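You operate a simulated robot arm through the tools that you are given. There is no shell and no other tool. Be economical: measure what you need, move in short steps, check, and stop when the job is done.

You run a simulated robot arm. Do the job below in one go: nothing can be reset, and whatever is moved stays where it is left.

Task
Move the red cup beside the white jug, wipe up the milk, then pour 100 to 140 ml into it.
Fine: green napkin and jug go back.

The check looks at the end state, three seconds after you hand in, the way a careful person would. Anything else that was tipped, shoved, dropped, spilled or broken makes it a failure. Flat cloth is picked up by pressing the open fingertips on it (5 to 10 N) and closing them slowly along it; thin cloth reads only 2 to 8 mm in the jaws.

Robot
A 6-joint arm with a two-finger parallel gripper, fixed in place. Base frame: the origin is at the foot of the arm, x ahead of it, y to its left, z up; the work surface is at about z = 0. Units: m, rad, N and s.
With the tool pointing down near the work surface it reaches from about 0.14 to 0.58 m from the base axis. Its first joint turns from -1.152 to 1.152 rad. Payload 2.1 kg.
Tool frame: the origin (TCP) lies between the finger pads and is the grasp point; the fingertips stand 0.03 m ahead of it; z points along the fingers, y is the line along which they close. Largest opening 0.094 m; finger width 0.028, thickness 0.01; the body of the gripper, 0.05 by 0.096 m, starts 0.055 m behind the TCP.
Orientation is told as [roll, pitch, yaw] about the base's x, y, z axes, in that order, counted from this pose: with the fingers straight down and closing along the base's y, the tool's x points along the base's -x, its y along +y and its z along -z.

Tools
- The arm moves only by the tool arm_command. Its argument "motion" is a list of rows, each an object of numbers (a shift or turn left out is 0, a gripper value left out holds the last): "tx", "ty", "tz": the shift along the tool's x, y, z in m; "wx", "wy", "wz": the turn, a rotation vector about the tool's x, y, z in rad; "gripper": the gripper command, from -1 (shut) to 1 (fully open), values between in proportion. In form: [{"tx": .., "ty": .., "tz": .., "wx": .., "wy": .., "wz": .., "gripper": ..}, ...]. A call has 1 to 12 rows; each row is the pose to reach, as a shift and turn from the pose commanded when the call began, along the tool's axes at that moment. Each row takes 0.2 s and may step no farther than 0.05 m and 0.15 rad from the row before; otherwise, or with a gripper value out of range, the whole call is refused. Where a pose cannot be reached the arm comes as near as it can. A force on the tool above 90 N (or 10 N above the force at the start of the call, whichever is more), or a blocked arm, ends the call early, and 0.2 s more pass. The fingers move at their own pace (about 0.072 m/s each) and stop on an object; they squeeze with about 24 N. The grip force told is the motor's: it shows also when the fingers shut on nothing. Time passes only in rows, and 0.2 s behind the last, so rows that repeat a pose let the fingers close. It gives the time, the measured TCP pose, the force on the tool (base axes), the opening and the grip force at its end, in the units of the frame above (readings bear some noise).
- Cameras (640 x 400 px; columns grow to the right, rows downward): "scene" is fixed at [0.0616, -0.3708, 0.4901]; the picture's right is [0.75, -0.67, 0.00], its down [-0.34, -0.38, -0.86] and it looks along [0.58, 0.64, -0.51] (base axes); focal length 289 px, centre (320, 200). "wrist" rides on the gripper at [-0.037, 0, -0.058] in the tool frame; the picture's right is [0.00, -1.00, 0.00], its down [0.97, 0.00, -0.24] and it looks along [0.24, 0.00, 0.97] (tool axes); focal length 218 px, centre (320, 200). There is no depth. A picture from a camera that has moved, and an enlarged one, comes with that camera's place and axes in the base frame and with its lens.
- get_image(camera): a new picture of that camera. The clock stands still meanwhile.
- enlarge(camera, box): a new picture of the part [left, top, right, bottom] of that camera's present view, enlarged. The clock stands still meanwhile.
- close_job(): hands the job in; it is judged then, once.

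Go step by step. Nothing tells you positions but the pictures and the camera data: compare them with the known pose of the tool, close in by small moves and look again before you grip or let go. The budget is 120 turns and 68 pictures, counting those below and the enlarged ones. Unless the task says otherwise, let go and move clear before handing in, and close with one line.

The tools are called after "Call:" as a command line: name --argument value ..., lists and objects as JSON in quotes. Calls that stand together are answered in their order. arm_command: Moves the arm, as the interface text tells. Its arguments: {"type":"object","properties":{"motion":{"type":"array","items":{"type":"object","properties":{"tx":{"type":"number"},"ty":{"type":"number"},"tz":{"type":"number"},"wx":{"type":"number"},"wy":{"type":"number"},"wz":{"type":"number"},"gripper":{"type":"number"}}}}},"required":["motion"]} The other tools are called the same way: get_image (camera) takes a picture; enlarge (camera, box) takes an enlarged picture of a part of a camera's view; close_job () hands the job in.

At the start:

```text
time_s: 0.0
ee_pos: [0.3381, 0.0272, 0.3568]
tool_rot: [-0.001, -0.001, 0.001]
ft_force: [0.9, -0.7, 0.9]
gripper_width: 0.0938
grasp_force: 0.1
```

scene: 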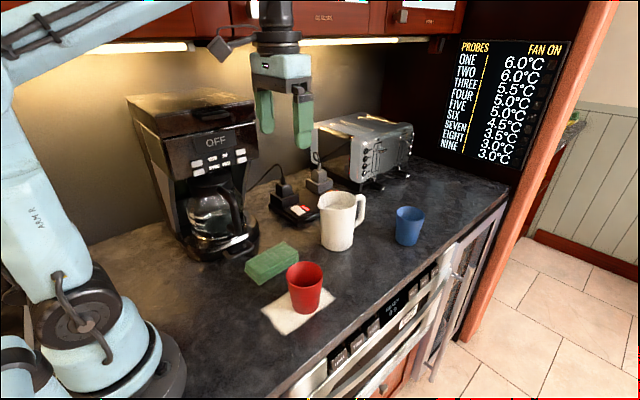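
wrist: 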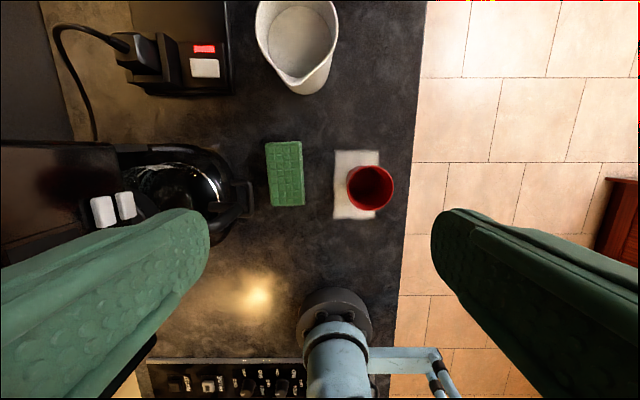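

I see the red cup standing on a pale patch, a green folded item next to it, and the white jug farther out. I'll enlarge these to tell the milk from the cloth.

Call:
enlarge --camera "scene" --box '[230, 170, 450, 350]'

Call:
enlarge --camera "wrist" --box '[230, 0, 430, 230]'

```text
2.22 times, centred on (340, 260) of scene
camera zoom: at [0.0616, -0.3708, 0.4901], right [0.75, -0.67, 0.0], down [-0.34, -0.38, -0.86], along [0.58, 0.64, -0.51], focal length 642 px, centre (276, 67)
```

zoom: 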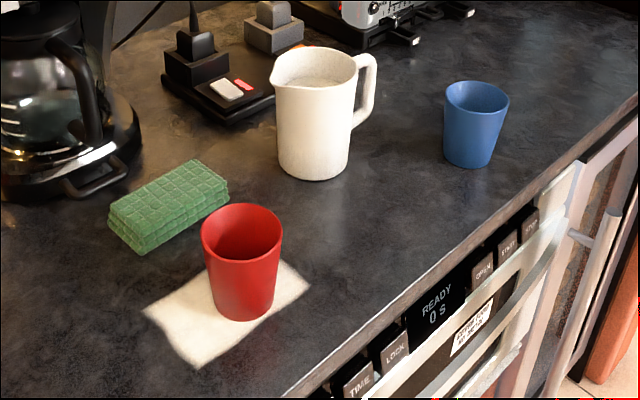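

```text
1.74 times, centred on (330, 115) of wrist
camera zoom: at [0.3731, 0.0282, 0.4149], right [0.0, -1.0, 0.0], down [-0.97, 0.0, 0.24], along [-0.24, 0.0, -0.97], focal length 380 px, centre (303, 348)
```

zoom: 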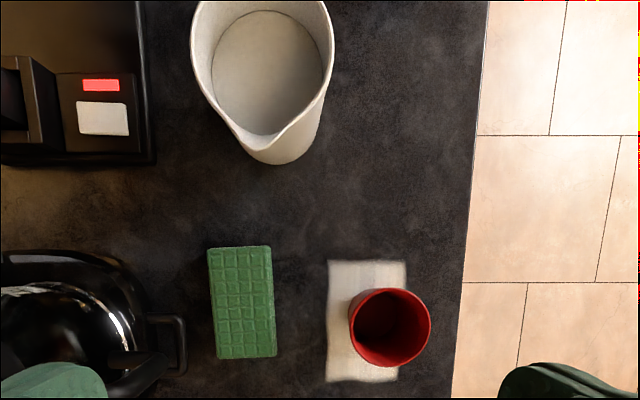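

The cup is at about (0.31, -0.05) with its rim near z 0.09. The jug is near (0.495, 0.048) with its spout toward the base, and the green folded napkin is near (0.325, 0.09). The pale patch under the cup is probably the milk, so I'll go above the cup and look.

Call:
arm_command --motion '[{"tx": 0.009, "ty": -0.026, "tz": 0.04, "gripper": 1}, {"tx": 0.018, "ty": -0.052, "tz": 0.08}, {"tx": 0.027, "ty": -0.078, "tz": 0.12}, {"tx": 0.027, "ty": -0.078, "tz": 0.15}, {"tx": 0.027, "ty": -0.078, "tz": 0.15}]'

Call:
get_image --camera "wrist"

Call:
get_image --camera "scene"

```text
time_s: 1.2
ee_pos: [0.3113, -0.0508, 0.2081]
tool_rot: [0.0, -0.001, 0.0]
ft_force: [0.3, -0.2, 0.2]
gripper_width: 0.0941
grasp_force: 0.0
```

```text
63 pictures are left
camera wrist: at [0.3462, -0.0519, 0.2649], right [0.0, -1.0, 0.0], down [-0.97, 0.0, 0.24], along [-0.24, 0.0, -0.97], focal length 218 px, centre (320, 200)
```

wrist: 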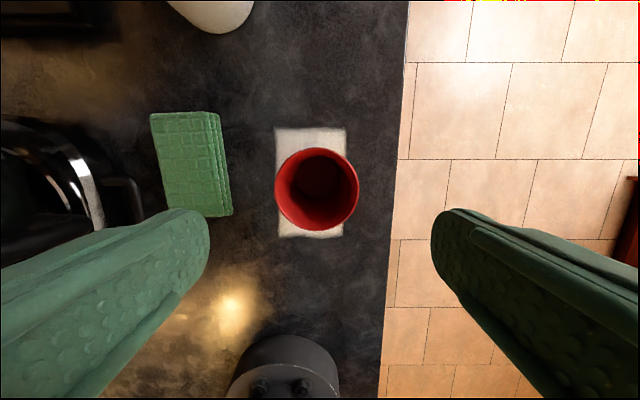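

```text
62 pictures are left
```

scene: 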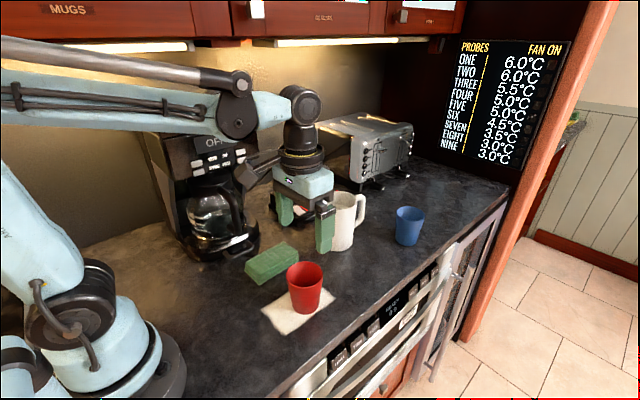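

Cup centre reads (0.312, -0.049), close to the TCP line. I'll descend around it to z 0.055, close, and lift a little.

Call:
arm_command --motion '[{"tx": -0.001, "ty": 0.0015, "tz": 0.04}, {"tx": -0.001, "ty": 0.0015, "tz": 0.08}, {"tx": -0.001, "ty": 0.0015, "tz": 0.115}, {"tx": -0.001, "ty": 0.0015, "tz": 0.14}, {"tx": -0.001, "ty": 0.0015, "tz": 0.153}, {"tx": -0.001, "ty": 0.0015, "tz": 0.153, "gripper": -0.3}, {"tx": -0.001, "ty": 0.0015, "tz": 0.153, "gripper": -0.3}, {"tx": -0.001, "ty": 0.0015, "tz": 0.153, "gripper": -0.3}]'

```text
time_s: 3.0
ee_pos: [0.3116, -0.0492, 0.0556]
tool_rot: [-0.002, -0.001, 0.001]
ft_force: [0.4, 0.3, 0.2]
gripper_width: 0.067
grasp_force: 23.2
```

The cup is gripped at 67 mm, so I'll lift it straight up and look beneath.

Call:
arm_command --motion '[{"tz": -0.03}, {"tz": -0.07}, {"tz": -0.11}, {"tz": -0.11}]'

Call:
enlarge --camera "scene" --box '[230, 170, 450, 350]'

```text
time_s: 4.0
ee_pos: [0.3104, -0.0485, 0.1649]
tool_rot: [0.0, -0.003, 0.0]
ft_force: [-0.3, 0.1, -1.2]
gripper_width: 0.067
grasp_force: 23.7
```

```text
2.22 times, centred on (340, 260) of scene
camera zoom: at [0.0616, -0.3708, 0.4901], right [0.75, -0.67, 0.0], down [-0.34, -0.38, -0.86], along [0.58, 0.64, -0.51], focal length 642 px, centre (276, 67)
```

zoom: 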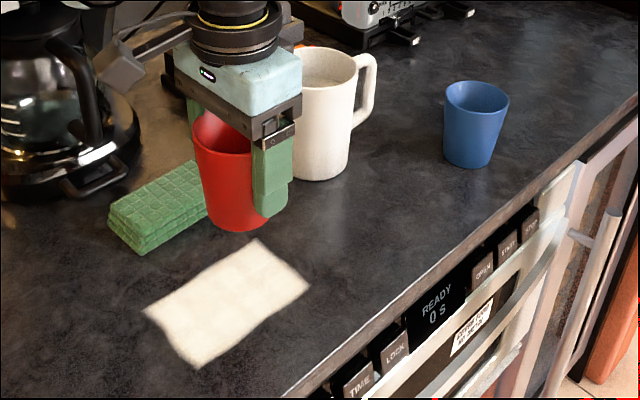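

The cup is up. I'll look closely at the pale patch.

Call:
enlarge --camera "scene" --box '[270, 245, 345, 305]'

```text
6.67 times, centred on (308, 275) of scene
camera zoom: at [0.0616, -0.3708, 0.4901], right [0.75, -0.67, 0.0], down [-0.34, -0.38, -0.86], along [0.58, 0.64, -0.51], focal length 1925 px, centre (403, -300)
```

zoom: 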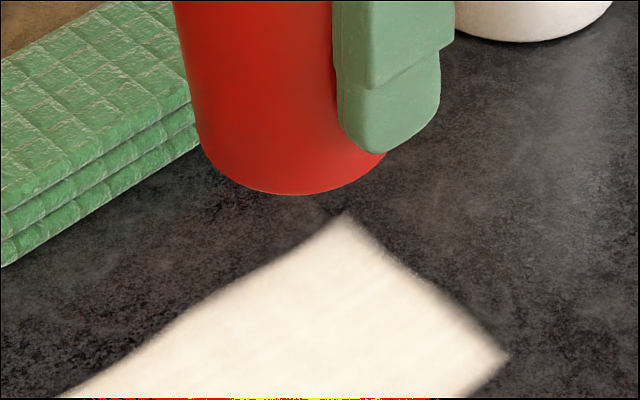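

The blurred, flat edges mean the patch is the milk, covering x 0.235–0.372 and y -0.083–0.00. I'll carry the cup to about (0.45, -0.055) beside the jug and set it down there.

Call:
arm_command --motion '[{"tx": -0.04, "ty": -0.003}, {"tx": -0.08, "ty": -0.006}, {"tx": -0.115, "ty": -0.006}, {"tx": -0.138, "ty": -0.006}, {"tx": -0.138, "ty": -0.006}]'

Call:
get_image --camera "wrist"

```text
time_s: 5.2
ee_pos: [0.4472, -0.0543, 0.1636]
tool_rot: [-0.001, 0.0, 0.0]
ft_force: [0.5, 0.1, -0.8]
gripper_width: 0.0667
grasp_force: 23.6
```

```text
59 pictures are left
camera wrist: at [0.4838, -0.0546, 0.2217], right [0.0, -1.0, 0.0], down [-0.97, 0.0, 0.24], along [-0.24, 0.0, -0.97], focal length 218 px, centre (320, 200)
```

wrist: 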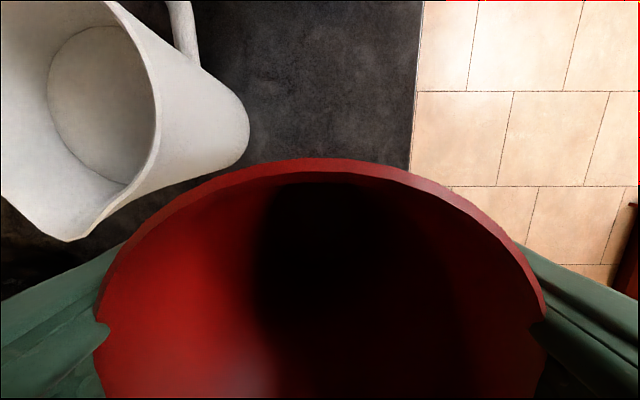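

There is a clear gap of about 35 mm between the cup and the jug base. I'll lower the cup, release it with a partial opening and rise.

Call:
arm_command --motion '[{"tz": 0.04}, {"tz": 0.08}, {"tz": 0.1}, {"tz": 0.1065}, {"tz": 0.1085}, {"tz": 0.1085}]'

```text
time_s: 6.6
ee_pos: [0.45, -0.0539, 0.055]
tool_rot: [0.001, -0.001, -0.002]
ft_force: [0.2, -0.7, -0.6]
gripper_width: 0.0661
grasp_force: 24.1
```

Call:
arm_command --motion '[{"tz": 0.0008, "gripper": 0.8}, {"tz": 0.0008}, {"tz": 0.0, "gripper": 0.8}, {"tz": -0.03}, {"tz": -0.07}, {"tz": -0.11}, {"tz": -0.145}, {"tz": -0.145}]'

Call:
get_image --camera "wrist"

```text
time_s: 8.4
ee_pos: [0.4484, -0.054, 0.2007]
tool_rot: [0.001, -0.002, -0.002]
ft_force: [-0.1, -0.2, -0.4]
gripper_width: 0.0844
grasp_force: 0.1
```

```text
58 pictures are left
camera wrist: at [0.4844, -0.055, 0.2597], right [0.0, -1.0, 0.0], down [-0.97, 0.0, 0.24], along [-0.24, 0.0, -0.97], focal length 218 px, centre (320, 200)
```

wrist: 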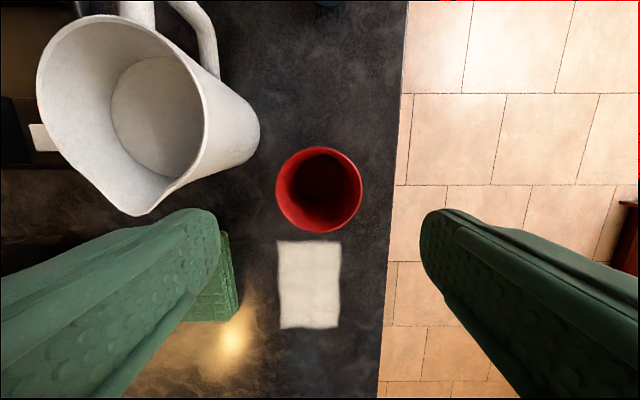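

The cup stands upright at (0.449, -0.055), clear of the milk. The jug rim is at about z 0.137. Next I'll go above the green napkin and look, watching the coffee machine's base loop beside it.

Call:
arm_command --motion '[{"tx": 0.03, "ty": 0.03, "tz": -0.02}, {"tx": 0.06, "ty": 0.06, "tz": -0.02}, {"tx": 0.09, "ty": 0.09, "tz": -0.02}, {"tx": 0.103, "ty": 0.12, "tz": -0.02}, {"tx": 0.103, "ty": 0.145, "tz": 0.0, "gripper": 0.65}, {"tx": 0.103, "ty": 0.145, "tz": 0.0}]'

Call:
get_image --camera "wrist"

Call:
enlarge --camera "scene" --box '[300, 170, 380, 260]'

```text
time_s: 9.8
ee_pos: [0.346, 0.0913, 0.1981]
tool_rot: [0.0, -0.002, -0.002]
ft_force: [-0.8, 0.6, -0.9]
gripper_width: 0.0777
grasp_force: 0.1
```

```text
57 pictures are left
camera wrist: at [0.3822, 0.0898, 0.2564], right [0.0, -1.0, 0.0], down [-0.97, 0.0, 0.24], along [-0.24, 0.0, -0.97], focal length 218 px, centre (320, 200)
```

wrist: 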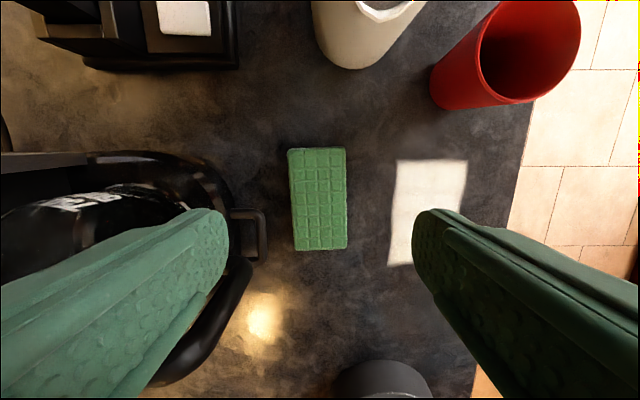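

```text
4.44 times, centred on (340, 215) of scene
camera zoom: at [0.0616, -0.3708, 0.4901], right [0.75, -0.67, 0.0], down [-0.34, -0.38, -0.86], along [0.58, 0.64, -0.51], focal length 1283 px, centre (231, 133)
```

zoom: 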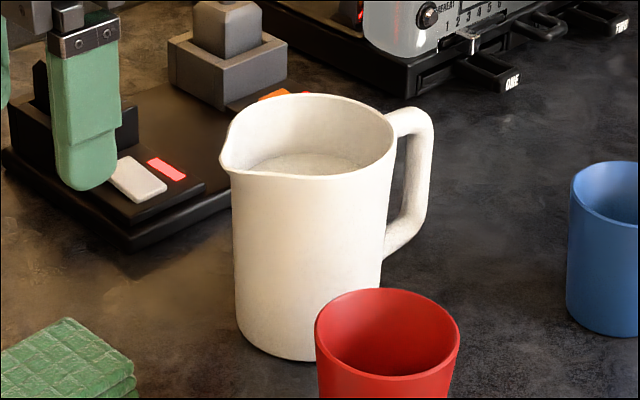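

Napkin centre is (0.324, 0.091), about 61 by 112 mm, and square to the axes. I'll descend with the fingers on its two long sides at x≈0.333, staying clear of the loop, and close.

Call:
arm_command --motion '[{"tx": 0.013, "tz": 0.04}, {"tx": 0.013, "tz": 0.08}, {"tx": 0.013, "tz": 0.12}, {"tx": 0.013, "tz": 0.145}, {"tx": 0.013, "tz": 0.161}, {"tx": 0.013, "tz": 0.161}]'

Call:
get_image --camera "wrist"

```text
time_s: 11.2
ee_pos: [0.3328, 0.0922, 0.0386]
tool_rot: [-0.001, -0.002, 0.002]
ft_force: [-0.6, -0.6, 0.4]
gripper_width: 0.0776
grasp_force: 0.0
```

```text
55 pictures are left
camera wrist: at [0.3693, 0.0914, 0.0965], right [0.0, -1.0, 0.0], down [-0.97, 0.0, 0.24], along [-0.24, 0.0, -0.97], focal length 218 px, centre (320, 200)
```

wrist: 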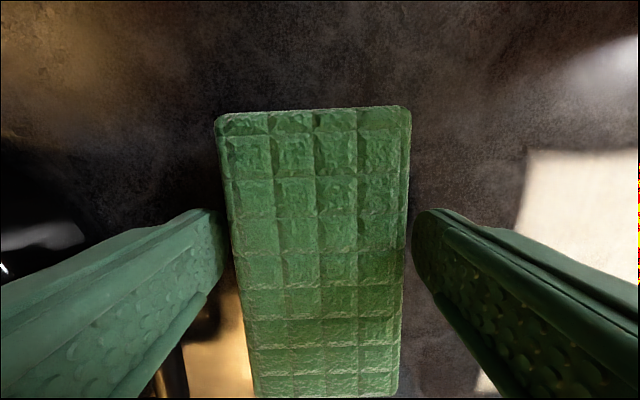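

The napkin lies neatly between the fingers. I'll close on it.

Call:
arm_command --motion '[{"tz": 0.002, "gripper": 0.35}, {"tz": 0.002, "gripper": 0.2}, {"tz": 0.002, "gripper": 0.0}, {"tz": 0.002, "gripper": -0.3}, {"tz": 0.002, "gripper": -0.6}, {"tz": 0.002, "gripper": -0.6}]'

Call:
get_image --camera "wrist"

```text
time_s: 12.6
ee_pos: [0.3337, 0.0922, 0.0385]
tool_rot: [0.002, -0.001, -0.002]
ft_force: [-2.9, -0.3, 26.3]
gripper_width: 0.065
grasp_force: 23.9
```

```text
54 pictures are left
camera wrist: at [0.3697, 0.0914, 0.095], right [0.0, -1.0, 0.0], down [-0.97, 0.0, 0.24], along [-0.24, 0.0, -0.97], focal length 218 px, centre (320, 200)
```

wrist: 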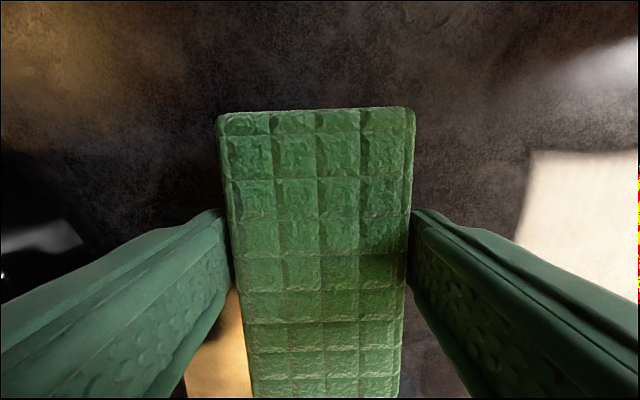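

The napkin is held at 65 mm. I'll lift it, carry it to the left edge of the milk and lower it until it presses lightly.

Call:
arm_command --motion '[{"tz": -0.02}, {"tz": -0.045}, {"tx": 0.015, "ty": -0.04, "tz": -0.045}, {"tx": 0.034, "ty": -0.08, "tz": -0.045}, {"tx": 0.034, "ty": -0.08, "tz": -0.045}]'

Call:
get_image --camera "scene"

```text
time_s: 13.8
ee_pos: [0.298, 0.0094, 0.0818]
tool_rot: [0.001, -0.002, 0.0]
ft_force: [-0.3, 1.3, -0.5]
gripper_width: 0.0644
grasp_force: 24.1
```

```text
53 pictures are left
```

scene: 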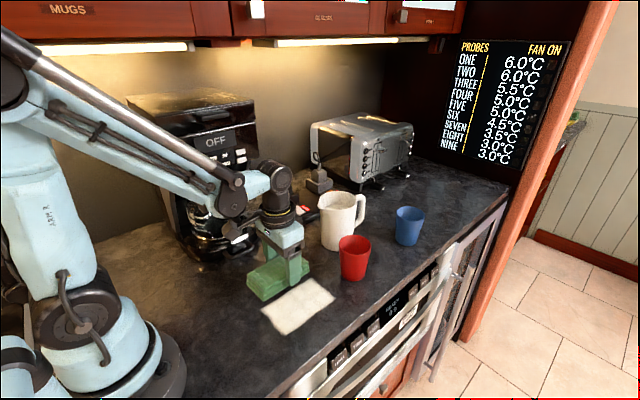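

The napkin is held level. I'll lower it to contact.

Call:
arm_command --motion '[{"tz": 0.025}, {"tz": 0.038}, {"tz": 0.042}, {"tz": 0.044}, {"tz": 0.045}, {"tz": 0.045}]'

```text
time_s: 15.2
ee_pos: [0.2994, 0.0103, 0.037]
tool_rot: [0.0, -0.002, -0.001]
ft_force: [-1.0, -0.7, 11.7]
gripper_width: 0.0644
grasp_force: 23.6
```

I'm pressing with about 12 N. I'll sweep across the puddle to the right.

Call:
arm_command --motion '[{"ty": -0.012}, {"ty": -0.024}, {"ty": -0.036}, {"ty": -0.048}, {"ty": -0.06}, {"ty": -0.072}, {"ty": -0.084}, {"ty": -0.096}, {"ty": -0.096}]'

Call:
get_image --camera "scene"

```text
time_s: 17.2
ee_pos: [0.3004, -0.0838, 0.0379]
tool_rot: [0.0, -0.003, 0.0]
ft_force: [0.1, 0.0, -0.7]
gripper_width: 0.0638
grasp_force: 24.0
```

```text
52 pictures are left
```

scene: 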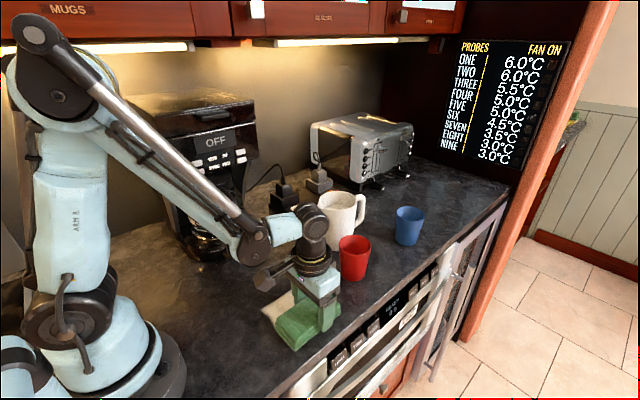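

Some white is still left of the napkin and the pressing force fell off. I'll enlarge to see what was wiped.

Call:
enlarge --camera "scene" --box '[240, 260, 360, 360]'

```text
4.00 times, centred on (300, 310) of scene
camera zoom: at [0.0616, -0.3708, 0.4901], right [0.75, -0.67, 0.0], down [-0.34, -0.38, -0.86], along [0.58, 0.64, -0.51], focal length 1155 px, centre (400, -240)
```

zoom: 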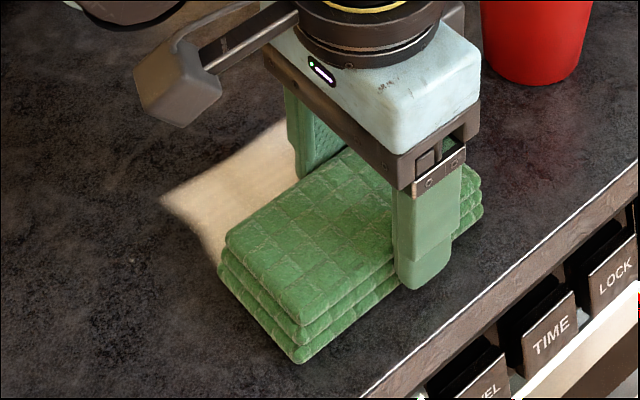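

The milk looks fainter, so the wiping works. I'll press a bit more and sweep back to the left.

Call:
arm_command --motion '[{"tz": 0.003}, {"tz": 0.004, "ty": 0.012}, {"tz": 0.004, "ty": 0.024}, {"tz": 0.004, "ty": 0.036}, {"tz": 0.004, "ty": 0.048}, {"tz": 0.004, "ty": 0.06}, {"tz": 0.004, "ty": 0.072}, {"tz": 0.004, "ty": 0.084}, {"tz": 0.004, "ty": 0.092}, {"tz": 0.004, "ty": 0.092}]'

Call:
enlarge --camera "scene" --box '[230, 240, 370, 350]'

```text
time_s: 18.1
ee_pos: [0.3006, -0.0596, 0.0341]
tool_rot: [-0.014, 0.0, -0.007]
ft_force: [-1.8, -1.6, 33.7]
gripper_width: 0.0647
grasp_force: 24.1
stopped in row 4: the force on the tool passed its limit (the readings are from after the stop); the commanded pose is now the measured one
```

```text
3.64 times, centred on (300, 295) of scene
camera zoom: at [0.0615, -0.3708, 0.4901], right [0.75, -0.67, 0.0], down [-0.34, -0.38, -0.86], along [0.58, 0.64, -0.51], focal length 1050 px, centre (393, -146)
```

zoom: 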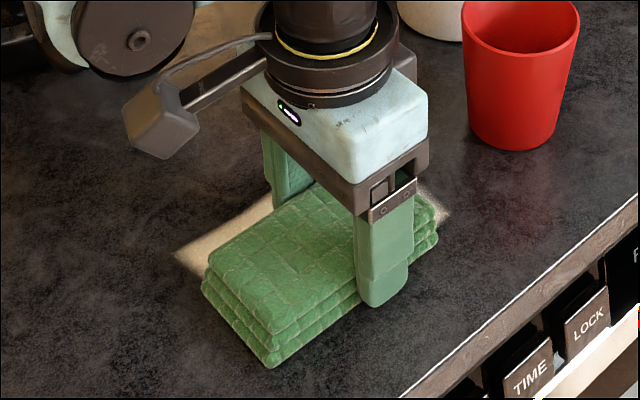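

It pressed too hard (34 N), and the milk is fading more. I'll ease up 2 mm and go on left, then come back shifted forward for the far strip.

Call:
arm_command --motion '[{"tz": -0.002}, {"tz": -0.002, "ty": 0.012}, {"tz": -0.002, "ty": 0.024}, {"tz": -0.002, "ty": 0.036}, {"tz": -0.002, "ty": 0.048}, {"tz": -0.002, "ty": 0.06}, {"tz": -0.002, "ty": 0.068}, {"tz": -0.002, "ty": 0.068}]'

Call:
enlarge --camera "scene" --box '[230, 240, 370, 350]'

```text
time_s: 19.9
ee_pos: [0.3004, 0.0089, 0.0347]
tool_rot: [-0.016, -0.003, -0.004]
ft_force: [0.2, -0.5, -0.4]
gripper_width: 0.0644
grasp_force: 23.9
```

```text
3.64 times, centred on (300, 295) of scene
camera zoom: at [0.0616, -0.3708, 0.4901], right [0.75, -0.67, 0.0], down [-0.34, -0.38, -0.86], along [0.58, 0.64, -0.51], focal length 1050 px, centre (393, -146)
```

zoom: 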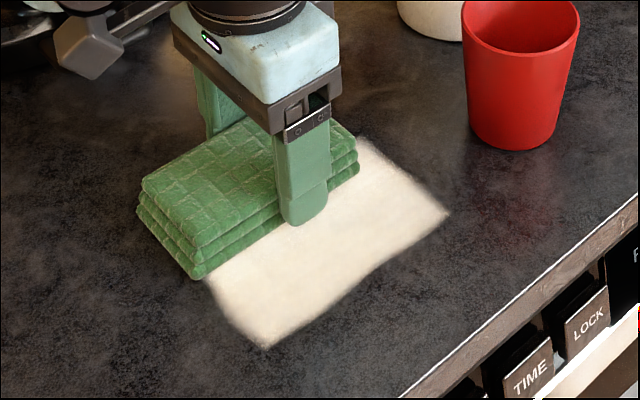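

The patch still looks whole, so light contact may not have wiped anything. I'll raise the napkin and look at both before the next pass.

Call:
arm_command --motion '[{"tz": -0.03}, {"tz": -0.06, "ty": 0.03}, {"tz": -0.09, "ty": 0.06}, {"tz": -0.09, "ty": 0.06}]'

Call:
enlarge --camera "scene" --box '[230, 220, 370, 350]'

```text
time_s: 20.9
ee_pos: [0.2999, 0.0704, 0.1264]
tool_rot: [-0.015, -0.001, -0.006]
ft_force: [0.7, 0.5, -0.7]
gripper_width: 0.0641
grasp_force: 24.1
```

```text
3.08 times, centred on (300, 285) of scene
camera zoom: at [0.0616, -0.3708, 0.4901], right [0.75, -0.67, 0.0], down [-0.34, -0.38, -0.86], along [0.58, 0.64, -0.51], focal length 888 px, centre (382, -62)
```

zoom: 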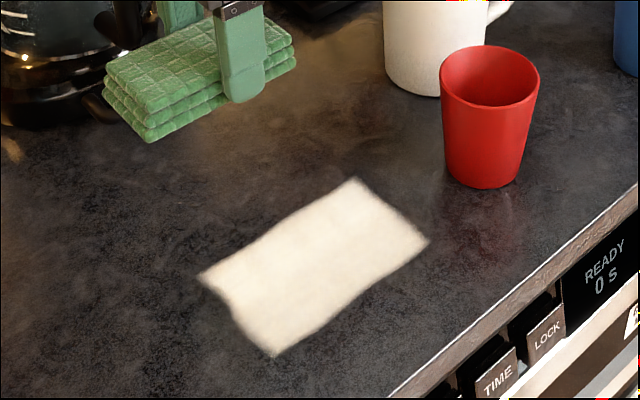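

The milk is untouched because the napkin slides up in the fingers and the pressure disappears. I'll set it on the puddle again with the tilt corrected and press in smaller, watched steps.

Call:
arm_command --motion '[{"ty": -0.04, "tz": 0.02, "wx": -0.015}, {"ty": -0.08, "tz": 0.05, "wx": -0.015}, {"ty": -0.09, "tz": 0.08, "wx": -0.015}, {"ty": -0.09, "tz": 0.089, "wx": -0.015}, {"ty": -0.09, "tz": 0.0915, "wx": -0.015}, {"ty": -0.09, "tz": 0.0925, "wx": -0.015}]'

```text
time_s: 22.3
ee_pos: [0.3002, -0.0199, 0.0342]
tool_rot: [0.0, -0.001, -0.007]
ft_force: [-2.2, 3.5, 81.6]
gripper_width: 0.0643
grasp_force: 23.9
```

That's 82 N, so I'll back off by fractions of a millimetre.

Call:
arm_command --motion '[{"tz": -0.0007}, {"tz": -0.0007}]'

```text
time_s: 22.9
ee_pos: [0.301, -0.0211, 0.0336]
tool_rot: [0.002, -0.004, -0.007]
ft_force: [3.3, 4.8, 46.2]
gripper_width: 0.0641
grasp_force: 23.6
```

Call:
arm_command --motion '[{"tz": -0.0007}, {"tz": -0.0007}]'

```text
time_s: 23.5
ee_pos: [0.2995, -0.0206, 0.0339]
tool_rot: [0.0, -0.003, -0.004]
ft_force: [1.1, 3.7, 14.9]
gripper_width: 0.0642
grasp_force: 24.2
```

About 15 N now, which is a good pressure. I'll make a short sweep to the right and check the force.

Call:
arm_command --motion '[{"ty": -0.01}, {"ty": -0.02}, {"ty": -0.03}, {"ty": -0.04}]'

Call:
enlarge --camera "scene" --box '[230, 240, 370, 350]'

```text
time_s: 24.5
ee_pos: [0.3, -0.0613, 0.0344]
tool_rot: [-0.001, -0.002, -0.005]
ft_force: [-1.3, 7.9, 15.1]
gripper_width: 0.0643
grasp_force: 23.9
```

```text
3.64 times, centred on (300, 295) of scene
camera zoom: at [0.0616, -0.3708, 0.4901], right [0.75, -0.67, 0.0], down [-0.34, -0.38, -0.86], along [0.58, 0.64, -0.51], focal length 1050 px, centre (393, -146)
```

zoom: 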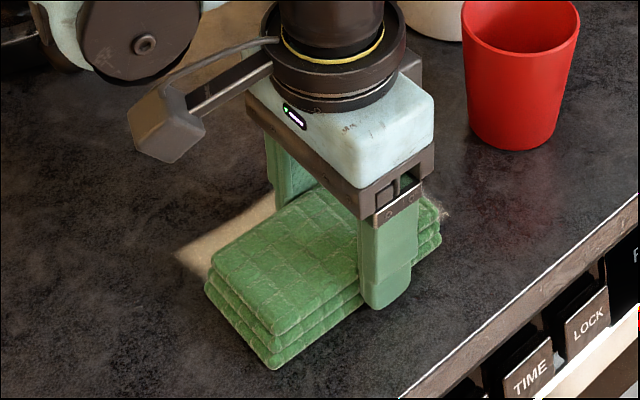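

The force holds at 15 N with proper drag. I'll finish the stroke and sweep back left.

Call:
arm_command --motion '[{"ty": -0.01}, {"ty": -0.02}, {"ty": -0.03}, {"ty": -0.02}, {"ty": -0.005}, {"ty": 0.01}, {"ty": 0.025}, {"ty": 0.04}, {"ty": 0.055}, {"ty": 0.07}, {"ty": 0.07}]'

Call:
enlarge --camera "scene" --box '[230, 240, 370, 350]'

```text
time_s: 26.9
ee_pos: [0.3005, 0.0078, 0.0336]
tool_rot: [-0.002, -0.003, -0.007]
ft_force: [-1.7, -14.6, 31.3]
gripper_width: 0.0642
grasp_force: 24.2
```

```text
3.64 times, centred on (300, 295) of scene
camera zoom: at [0.0615, -0.3708, 0.4901], right [0.75, -0.67, 0.0], down [-0.34, -0.38, -0.86], along [0.58, 0.64, -0.51], focal length 1050 px, centre (393, -146)
```

zoom: 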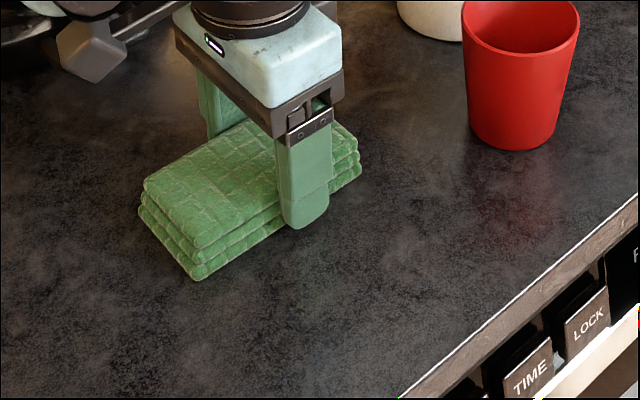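

The milk is gone from the visible area. I'll lift and check under the napkin.

Call:
arm_command --motion '[{"tz": -0.02}, {"tz": -0.05}, {"tz": -0.05, "ty": 0.04}, {"tx": -0.015, "ty": 0.082, "tz": -0.05}, {"tx": -0.032, "ty": 0.084, "tz": -0.05}, {"tx": -0.032, "ty": 0.084, "tz": -0.05}]'

Call:
get_image --camera "wrist"

Call:
enlarge --camera "scene" --box '[230, 220, 370, 350]'

```text
time_s: 28.3
ee_pos: [0.3348, 0.0917, 0.0821]
tool_rot: [0.001, -0.001, -0.004]
ft_force: [0.1, 0.2, 1.0]
gripper_width: 0.0646
grasp_force: 24.2
```

```text
45 pictures are left
camera wrist: at [0.3695, 0.0914, 0.1419], right [-0.01, -1.0, 0.0], down [-0.97, 0.01, 0.24], along [-0.24, 0.0, -0.97], focal length 218 px, centre (320, 200)
```

wrist: 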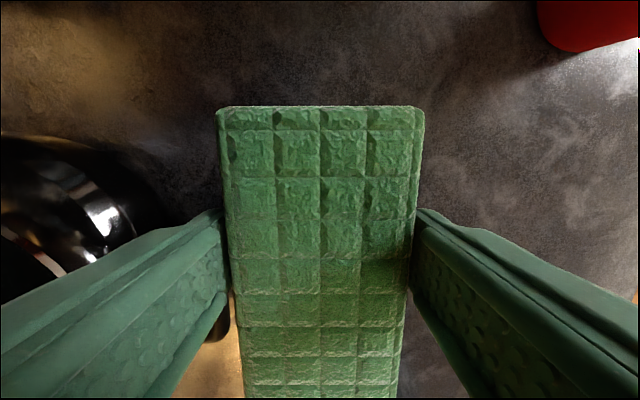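

```text
3.08 times, centred on (300, 285) of scene
camera zoom: at [0.0616, -0.3708, 0.4901], right [0.75, -0.67, 0.0], down [-0.34, -0.38, -0.86], along [0.58, 0.64, -0.51], focal length 888 px, centre (382, -62)
```

zoom: 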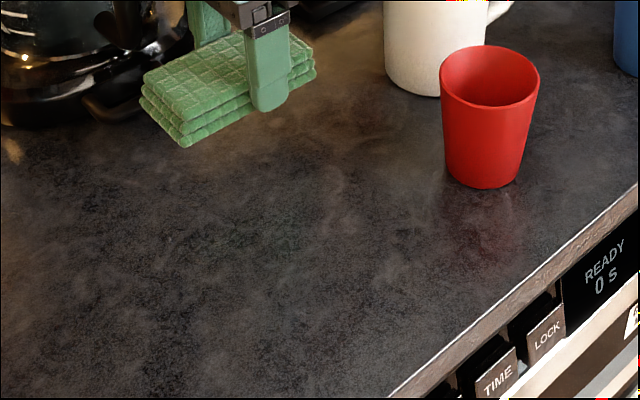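

The counter is clean and the napkin is over its original place. I'll lower and release it there, opening only slightly.

Call:
arm_command --motion '[{"tz": 0.025}, {"tz": 0.042}, {"tz": 0.047}, {"tz": 0.049}, {"tz": 0.0492}, {"tz": 0.0492, "gripper": 0.62}, {"tz": 0.0492}, {"tz": 0.049}]'

Call:
get_image --camera "wrist"

```text
time_s: 30.1
ee_pos: [0.3316, 0.0919, 0.0339]
tool_rot: [0.001, -0.002, -0.005]
ft_force: [-0.5, 0.5, 0.1]
gripper_width: 0.076
grasp_force: 0.1
```

```text
43 pictures are left
camera wrist: at [0.369, 0.0912, 0.0929], right [-0.01, -1.0, 0.0], down [-0.97, 0.01, 0.24], along [-0.24, 0.0, -0.97], focal length 218 px, centre (320, 200)
```

wrist: 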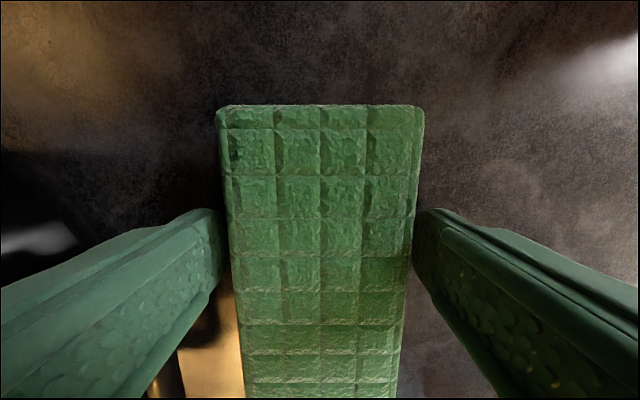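

The napkin is back. I'll rise straight up, then go high over the jug and look.

Call:
arm_command --motion '[{"tz": -0.04}, {"tz": -0.08}, {"tz": -0.12}, {"tz": -0.165}, {"tz": -0.21}, {"tx": -0.04, "ty": -0.01, "tz": -0.23, "gripper": 1}, {"tx": -0.08, "ty": -0.02, "tz": -0.23}, {"tx": -0.12, "ty": -0.035, "tz": -0.23}, {"tx": -0.168, "ty": -0.044, "tz": -0.23}, {"tx": -0.168, "ty": -0.044, "tz": -0.23}]'

Call:
get_image --camera "wrist"

Call:
get_image --camera "scene"

```text
time_s: 32.3
ee_pos: [0.4995, 0.0472, 0.2654]
tool_rot: [0.0, -0.003, -0.006]
ft_force: [0.6, 0.1, -0.1]
gripper_width: 0.0939
grasp_force: 0.0
```

```text
42 pictures are left
camera wrist: at [0.5356, 0.0458, 0.323], right [-0.01, -1.0, 0.0], down [-0.97, 0.01, 0.24], along [-0.24, 0.0, -0.97], focal length 218 px, centre (320, 200)
```

wrist: 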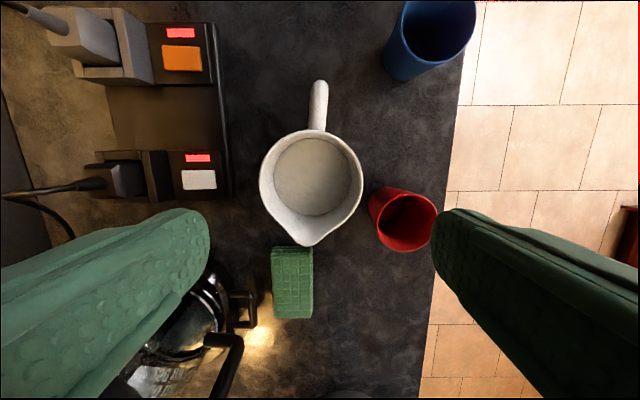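

```text
41 pictures are left
```

scene: 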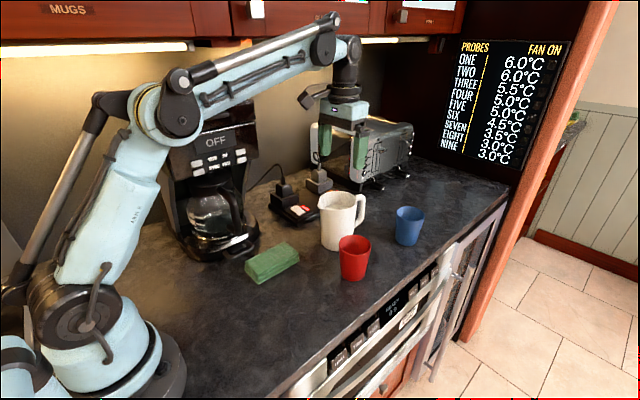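

The jug rim is about 89 mm across, centred some 8 mm to the left of the tool line at (0.506, 0.053), so it barely fits the 94 mm opening. I'll shift over it, come down to just above the rim and check centring.

Call:
arm_command --motion '[{"tx": -0.0035, "ty": 0.004, "tz": 0.03}, {"tx": -0.0065, "ty": 0.0075, "tz": 0.06}, {"tx": -0.0065, "ty": 0.0075, "tz": 0.082}, {"tx": -0.0065, "ty": 0.0075, "tz": 0.082}]'

Call:
get_image --camera "wrist"

Call:
enlarge --camera "scene" --box '[300, 120, 400, 260]'

```text
time_s: 33.3
ee_pos: [0.5076, 0.0524, 0.1823]
tool_rot: [0.0, -0.002, -0.004]
ft_force: [0.8, 0.6, -0.2]
gripper_width: 0.0945
grasp_force: 0.1
```

```text
40 pictures are left
camera wrist: at [0.5436, 0.0535, 0.2406], right [-0.01, -1.0, 0.0], down [-0.97, 0.01, 0.24], along [-0.24, 0.0, -0.97], focal length 218 px, centre (320, 200)
```

wrist: 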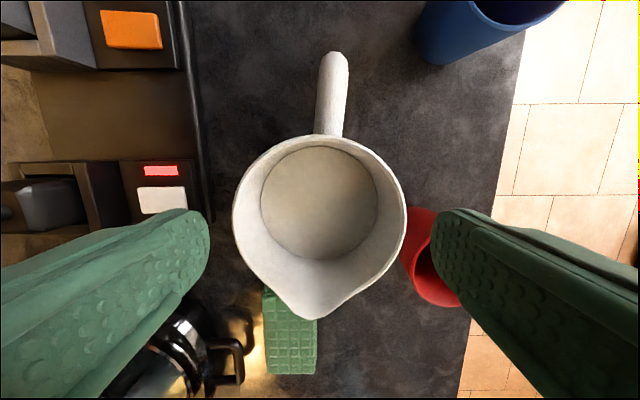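

```text
2.86 times, centred on (350, 190) of scene
camera zoom: at [0.0616, -0.3708, 0.4901], right [0.75, -0.67, 0.0], down [-0.34, -0.38, -0.86], along [0.58, 0.64, -0.51], focal length 825 px, centre (234, 229)
```

zoom: 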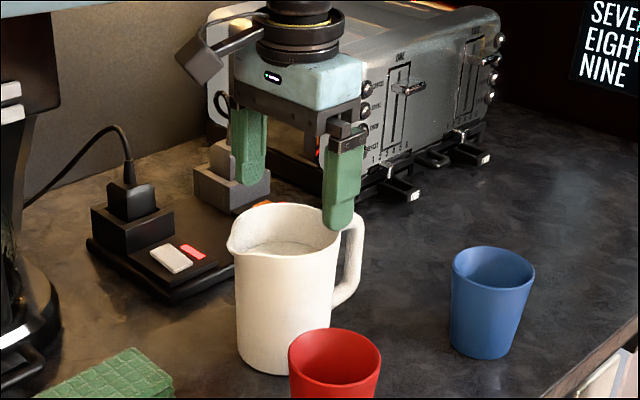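

Centring is good (rim column 319 of 320). I'll come down so the tips are level just above the rim, to compare rim width with the finger gap directly.

Call:
arm_command --motion '[{"ty": 0.0003, "tz": 0.005}, {"ty": 0.0003, "tz": 0.01}, {"ty": 0.0003, "tz": 0.01}]'

Call:
enlarge --camera "wrist" --box '[170, 120, 470, 320]'

Call:
enlarge --camera "scene" --box '[300, 150, 380, 250]'

```text
time_s: 34.1
ee_pos: [0.5075, 0.0555, 0.173]
tool_rot: [0.0, -0.003, -0.005]
ft_force: [0.2, -0.8, -0.1]
gripper_width: 0.0941
grasp_force: 0.0
```

```text
2.00 times, centred on (320, 220) of wrist
camera zoom: at [0.5435, 0.0542, 0.231], right [-0.01, -1.0, 0.0], down [-0.97, 0.01, 0.24], along [-0.24, 0.0, -0.97], focal length 436 px, centre (320, 160)
```

zoom: 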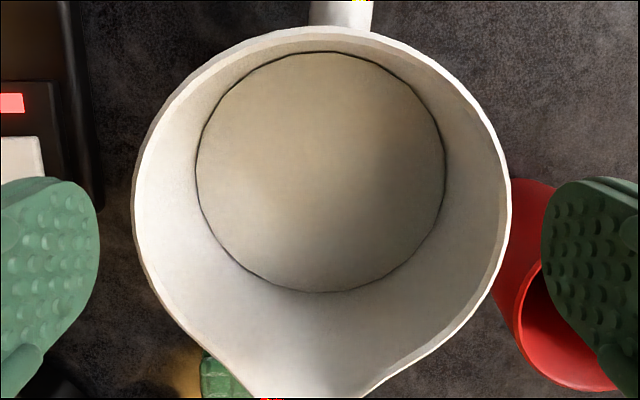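

```text
4.00 times, centred on (340, 200) of scene
camera zoom: at [0.0616, -0.3708, 0.4901], right [0.75, -0.67, 0.0], down [-0.34, -0.38, -0.86], along [0.58, 0.64, -0.51], focal length 1155 px, centre (240, 200)
```

zoom: 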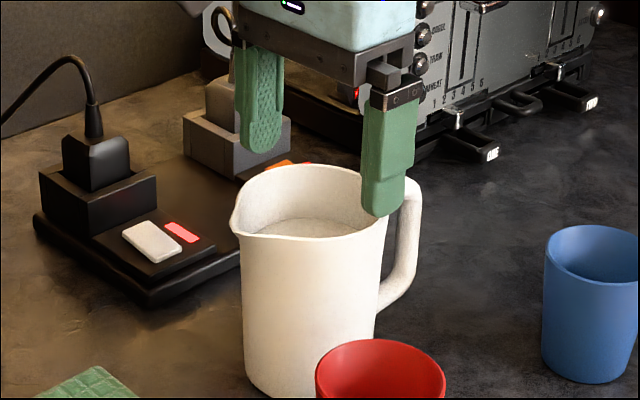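

Rim and fingers are centred within half a millimetre, with about 1 mm clearance each side. I'll ease down in small checked steps.

Call:
arm_command --motion '[{"tx": 0.002, "ty": -0.0005, "tz": 0.003}, {"tx": 0.002, "ty": -0.0005, "tz": 0.006}, {"tx": 0.002, "ty": -0.0005, "tz": 0.008}, {"tx": 0.002, "ty": -0.0005, "tz": 0.008}]'

Call:
enlarge --camera "wrist" --box '[170, 120, 470, 320]'

```text
time_s: 35.1
ee_pos: [0.5053, 0.0562, 0.1662]
tool_rot: [-0.001, -0.001, -0.005]
ft_force: [0.0, 1.3, 0.3]
gripper_width: 0.0941
grasp_force: 0.0
```

```text
2.00 times, centred on (320, 220) of wrist
camera zoom: at [0.5411, 0.0541, 0.2235], right [-0.01, -1.0, 0.0], down [-0.97, 0.01, 0.24], along [-0.24, 0.0, -0.97], focal length 436 px, centre (320, 160)
```

zoom: 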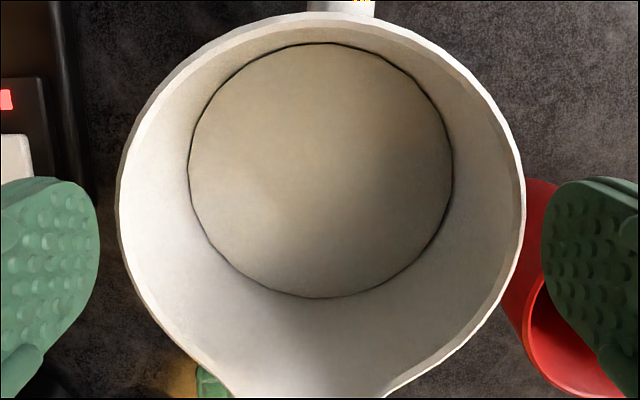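

Call:
arm_command --motion '[{"ty": -0.0003, "tz": 0.003}, {"ty": -0.0003, "tz": 0.006}, {"ty": -0.0003, "tz": 0.006}]'

Call:
enlarge --camera "wrist" --box '[170, 120, 470, 320]'

```text
time_s: 35.9
ee_pos: [0.5044, 0.0542, 0.16]
tool_rot: [0.002, -0.001, -0.006]
ft_force: [-0.8, -0.6, 12.2]
gripper_width: 0.0941
grasp_force: 0.0
```

```text
2.00 times, centred on (320, 220) of wrist
camera zoom: at [0.5411, 0.0536, 0.2179], right [-0.01, -1.0, 0.0], down [-0.97, 0.01, 0.24], along [-0.24, 0.0, -0.97], focal length 436 px, centre (320, 160)
```

zoom: 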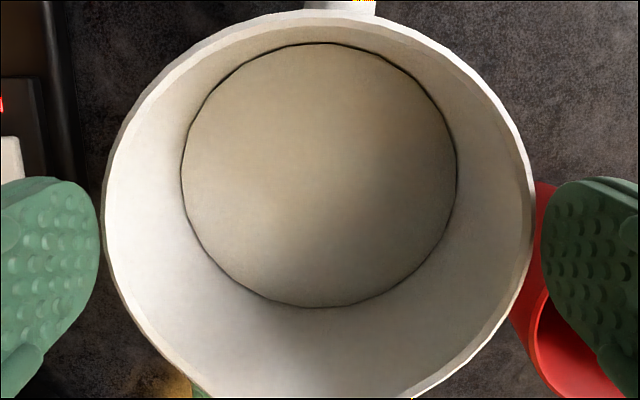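

The tips touched the rim with 12 N: it is too wide to straddle safely. I'll back off and take the jug by its handle instead, which leaves more room for pouring.

Call:
arm_command --motion '[{"tz": -0.01}, {"tz": -0.04}, {"tx": -0.03, "ty": -0.003, "tz": -0.06, "wz": 0.03}, {"tx": -0.065, "ty": -0.006, "tz": -0.06, "wz": 0.06, "gripper": 0.0}, {"tx": -0.065, "ty": -0.006, "tz": -0.06, "wz": 0.06}, {"tx": -0.065, "ty": -0.006, "tz": -0.06, "wz": 0.06}]'

Call:
get_image --camera "wrist"

Call:
enlarge --camera "scene" --box '[300, 150, 400, 260]'

```text
time_s: 37.3
ee_pos: [0.5555, 0.0485, 0.2152]
tool_rot: [-0.001, -0.002, -0.066]
ft_force: [0.1, -0.5, 0.0]
gripper_width: 0.0468
grasp_force: 0.0
out of reach, approached as far as the arm can: row 4, 5, 6
```

```text
34 pictures are left
camera wrist: at [0.5918, 0.0439, 0.2736], right [-0.07, -1.0, 0.0], down [-0.97, 0.06, 0.24], along [-0.24, 0.02, -0.97], focal length 218 px, centre (320, 200)
```

wrist: 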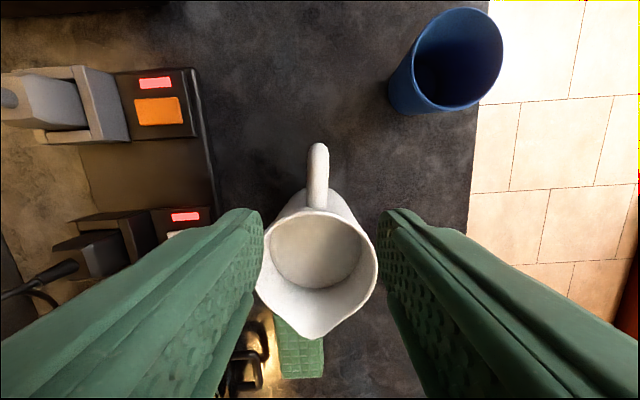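

```text
3.64 times, centred on (350, 205) of scene
camera zoom: at [0.0616, -0.3708, 0.4901], right [0.75, -0.67, 0.0], down [-0.34, -0.38, -0.86], along [0.58, 0.64, -0.51], focal length 1050 px, centre (211, 182)
```

zoom: 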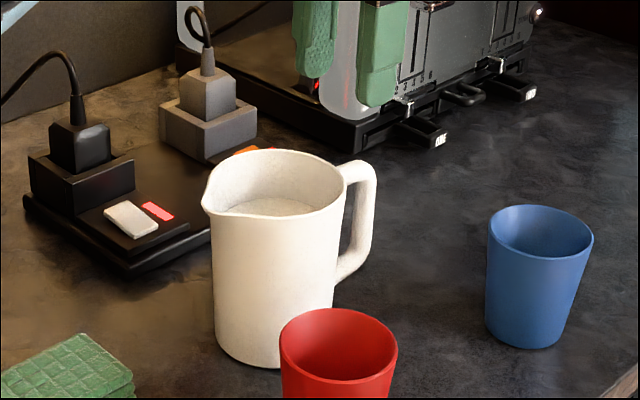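

The arm is at its reach limit pointing straight down this high. Tilting the tool about 20° forward helps reach, so I'll do that here and read the pose.

Call:
arm_command --motion '[{"wy": -0.12}, {"wy": -0.24}, {"wy": -0.35}, {"wy": -0.35}]'

```text
time_s: 38.3
ee_pos: [0.556, 0.0484, 0.2157]
tool_rot: [0.0, -0.355, -0.066]
ft_force: [0.4, 0.2, 0.5]
gripper_width: 0.047
grasp_force: 0.0
```

The tilt was reached with the position held. Now I'll go to just above the handle and look.

Call:
arm_command --motion '[{"tx": 0.002, "tz": 0.024}, {"tx": 0.004, "tz": 0.048}, {"tx": 0.0062, "ty": 0.0003, "tz": 0.0722}, {"tx": 0.0062, "ty": 0.0003, "tz": 0.0722}]'

Call:
get_image --camera "wrist"

Call:
enlarge --camera "scene" --box '[300, 150, 400, 260]'

```text
time_s: 39.3
ee_pos: [0.5755, 0.0457, 0.1441]
tool_rot: [0.001, -0.353, -0.067]
ft_force: [-0.4, 0.1, 1.3]
gripper_width: 0.047
grasp_force: 0.1
```

```text
32 pictures are left
camera wrist: at [0.5888, 0.0444, 0.2116], right [-0.07, -1.0, 0.0], down [-0.99, 0.07, -0.11], along [0.11, -0.01, -0.99], focal length 218 px, centre (320, 200)
```

wrist: 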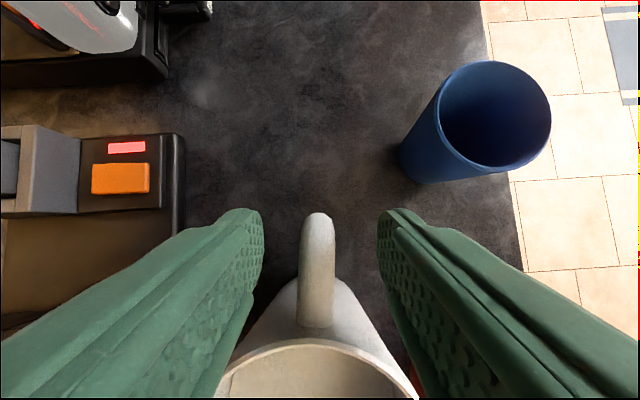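

```text
3.64 times, centred on (350, 205) of scene
camera zoom: at [0.0616, -0.3708, 0.4901], right [0.75, -0.67, 0.0], down [-0.34, -0.38, -0.86], along [0.58, 0.64, -0.51], focal length 1050 px, centre (211, 182)
```

zoom: 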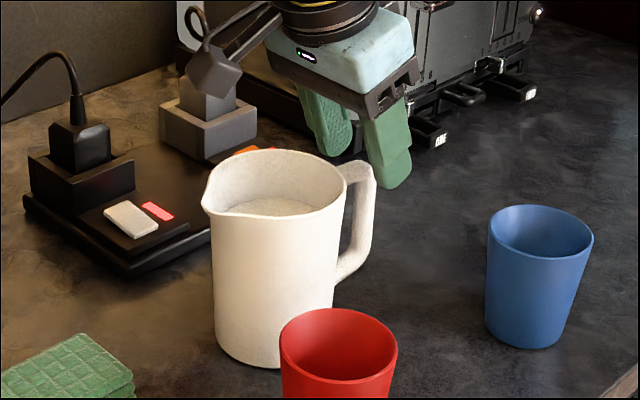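

The handle sits between the fingers. I'll descend onto it, centred 1 mm left, and check before closing.

Call:
arm_command --motion '[{"tx": 0.004, "ty": 0.0012, "tz": 0.013}, {"tx": 0.008, "ty": 0.0012, "tz": 0.026}, {"tx": 0.0122, "ty": 0.0012, "tz": 0.0392}, {"tx": 0.0122, "ty": 0.0012, "tz": 0.0392}]'

Call:
enlarge --camera "scene" --box '[300, 150, 400, 260]'

```text
time_s: 40.3
ee_pos: [0.5778, 0.0473, 0.1014]
tool_rot: [0.0, -0.353, -0.067]
ft_force: [0.5, 0.3, -0.2]
gripper_width: 0.0468
grasp_force: 0.0
```

```text
3.64 times, centred on (350, 205) of scene
camera zoom: at [0.0616, -0.3708, 0.4901], right [0.75, -0.67, 0.0], down [-0.34, -0.38, -0.86], along [0.58, 0.64, -0.51], focal length 1050 px, centre (211, 182)
```

zoom: 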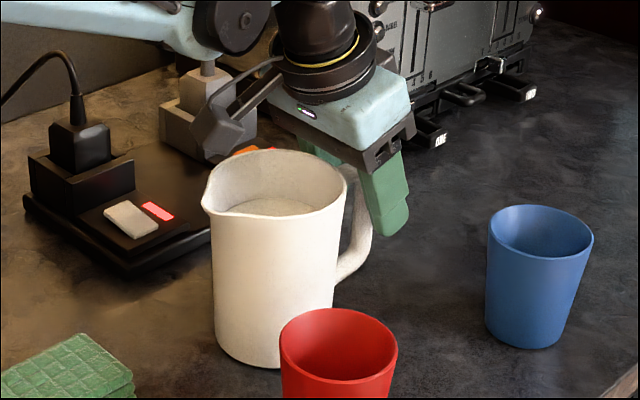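

The fingers straddle the handle bar. I'll close slowly.

Call:
arm_command --motion '[{"gripper": -0.25}, {"gripper": -0.45}, {"gripper": -0.6}, {"gripper": -0.7}, {"gripper": -1}, {"gripper": -1}, {"gripper": -1}]'

Call:
get_image --camera "wrist"

```text
time_s: 41.9
ee_pos: [0.5797, 0.0468, 0.1025]
tool_rot: [0.001, -0.352, -0.065]
ft_force: [-1.6, 2.7, 0.6]
gripper_width: 0.0202
grasp_force: 23.8
```

```text
29 pictures are left
camera wrist: at [0.5925, 0.0452, 0.17], right [-0.07, -1.0, 0.0], down [-0.99, 0.07, -0.11], along [0.11, -0.01, -0.99], focal length 218 px, centre (320, 200)
```

wrist: 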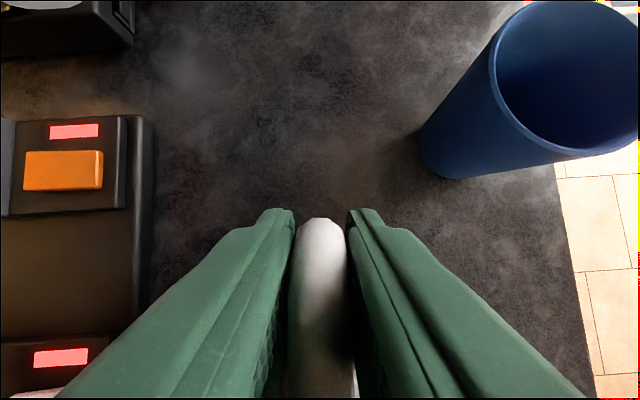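

Gripped at 20 mm. I'll lift 15 mm to test whether the jug stays level.

Call:
arm_command --motion '[{"tx": -0.0017, "tz": -0.0047}, {"tx": -0.0034, "tz": -0.0094}, {"tx": -0.0051, "tz": -0.0141}, {"tx": -0.0051, "tz": -0.0141}]'

Call:
enlarge --camera "scene" --box '[300, 150, 400, 260]'

```text
time_s: 42.9
ee_pos: [0.5791, 0.046, 0.1177]
tool_rot: [-0.002, -0.352, -0.066]
ft_force: [-0.4, -0.1, -6.0]
gripper_width: 0.0202
grasp_force: 24.0
```

```text
3.64 times, centred on (350, 205) of scene
camera zoom: at [0.0616, -0.3708, 0.4901], right [0.75, -0.67, 0.0], down [-0.34, -0.38, -0.86], along [0.58, 0.64, -0.51], focal length 1050 px, centre (211, 182)
```

zoom: 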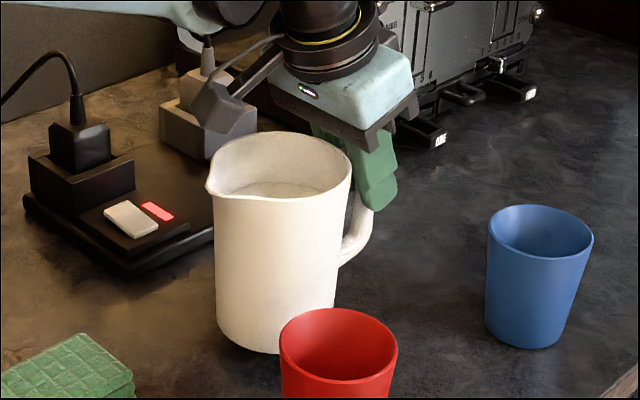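

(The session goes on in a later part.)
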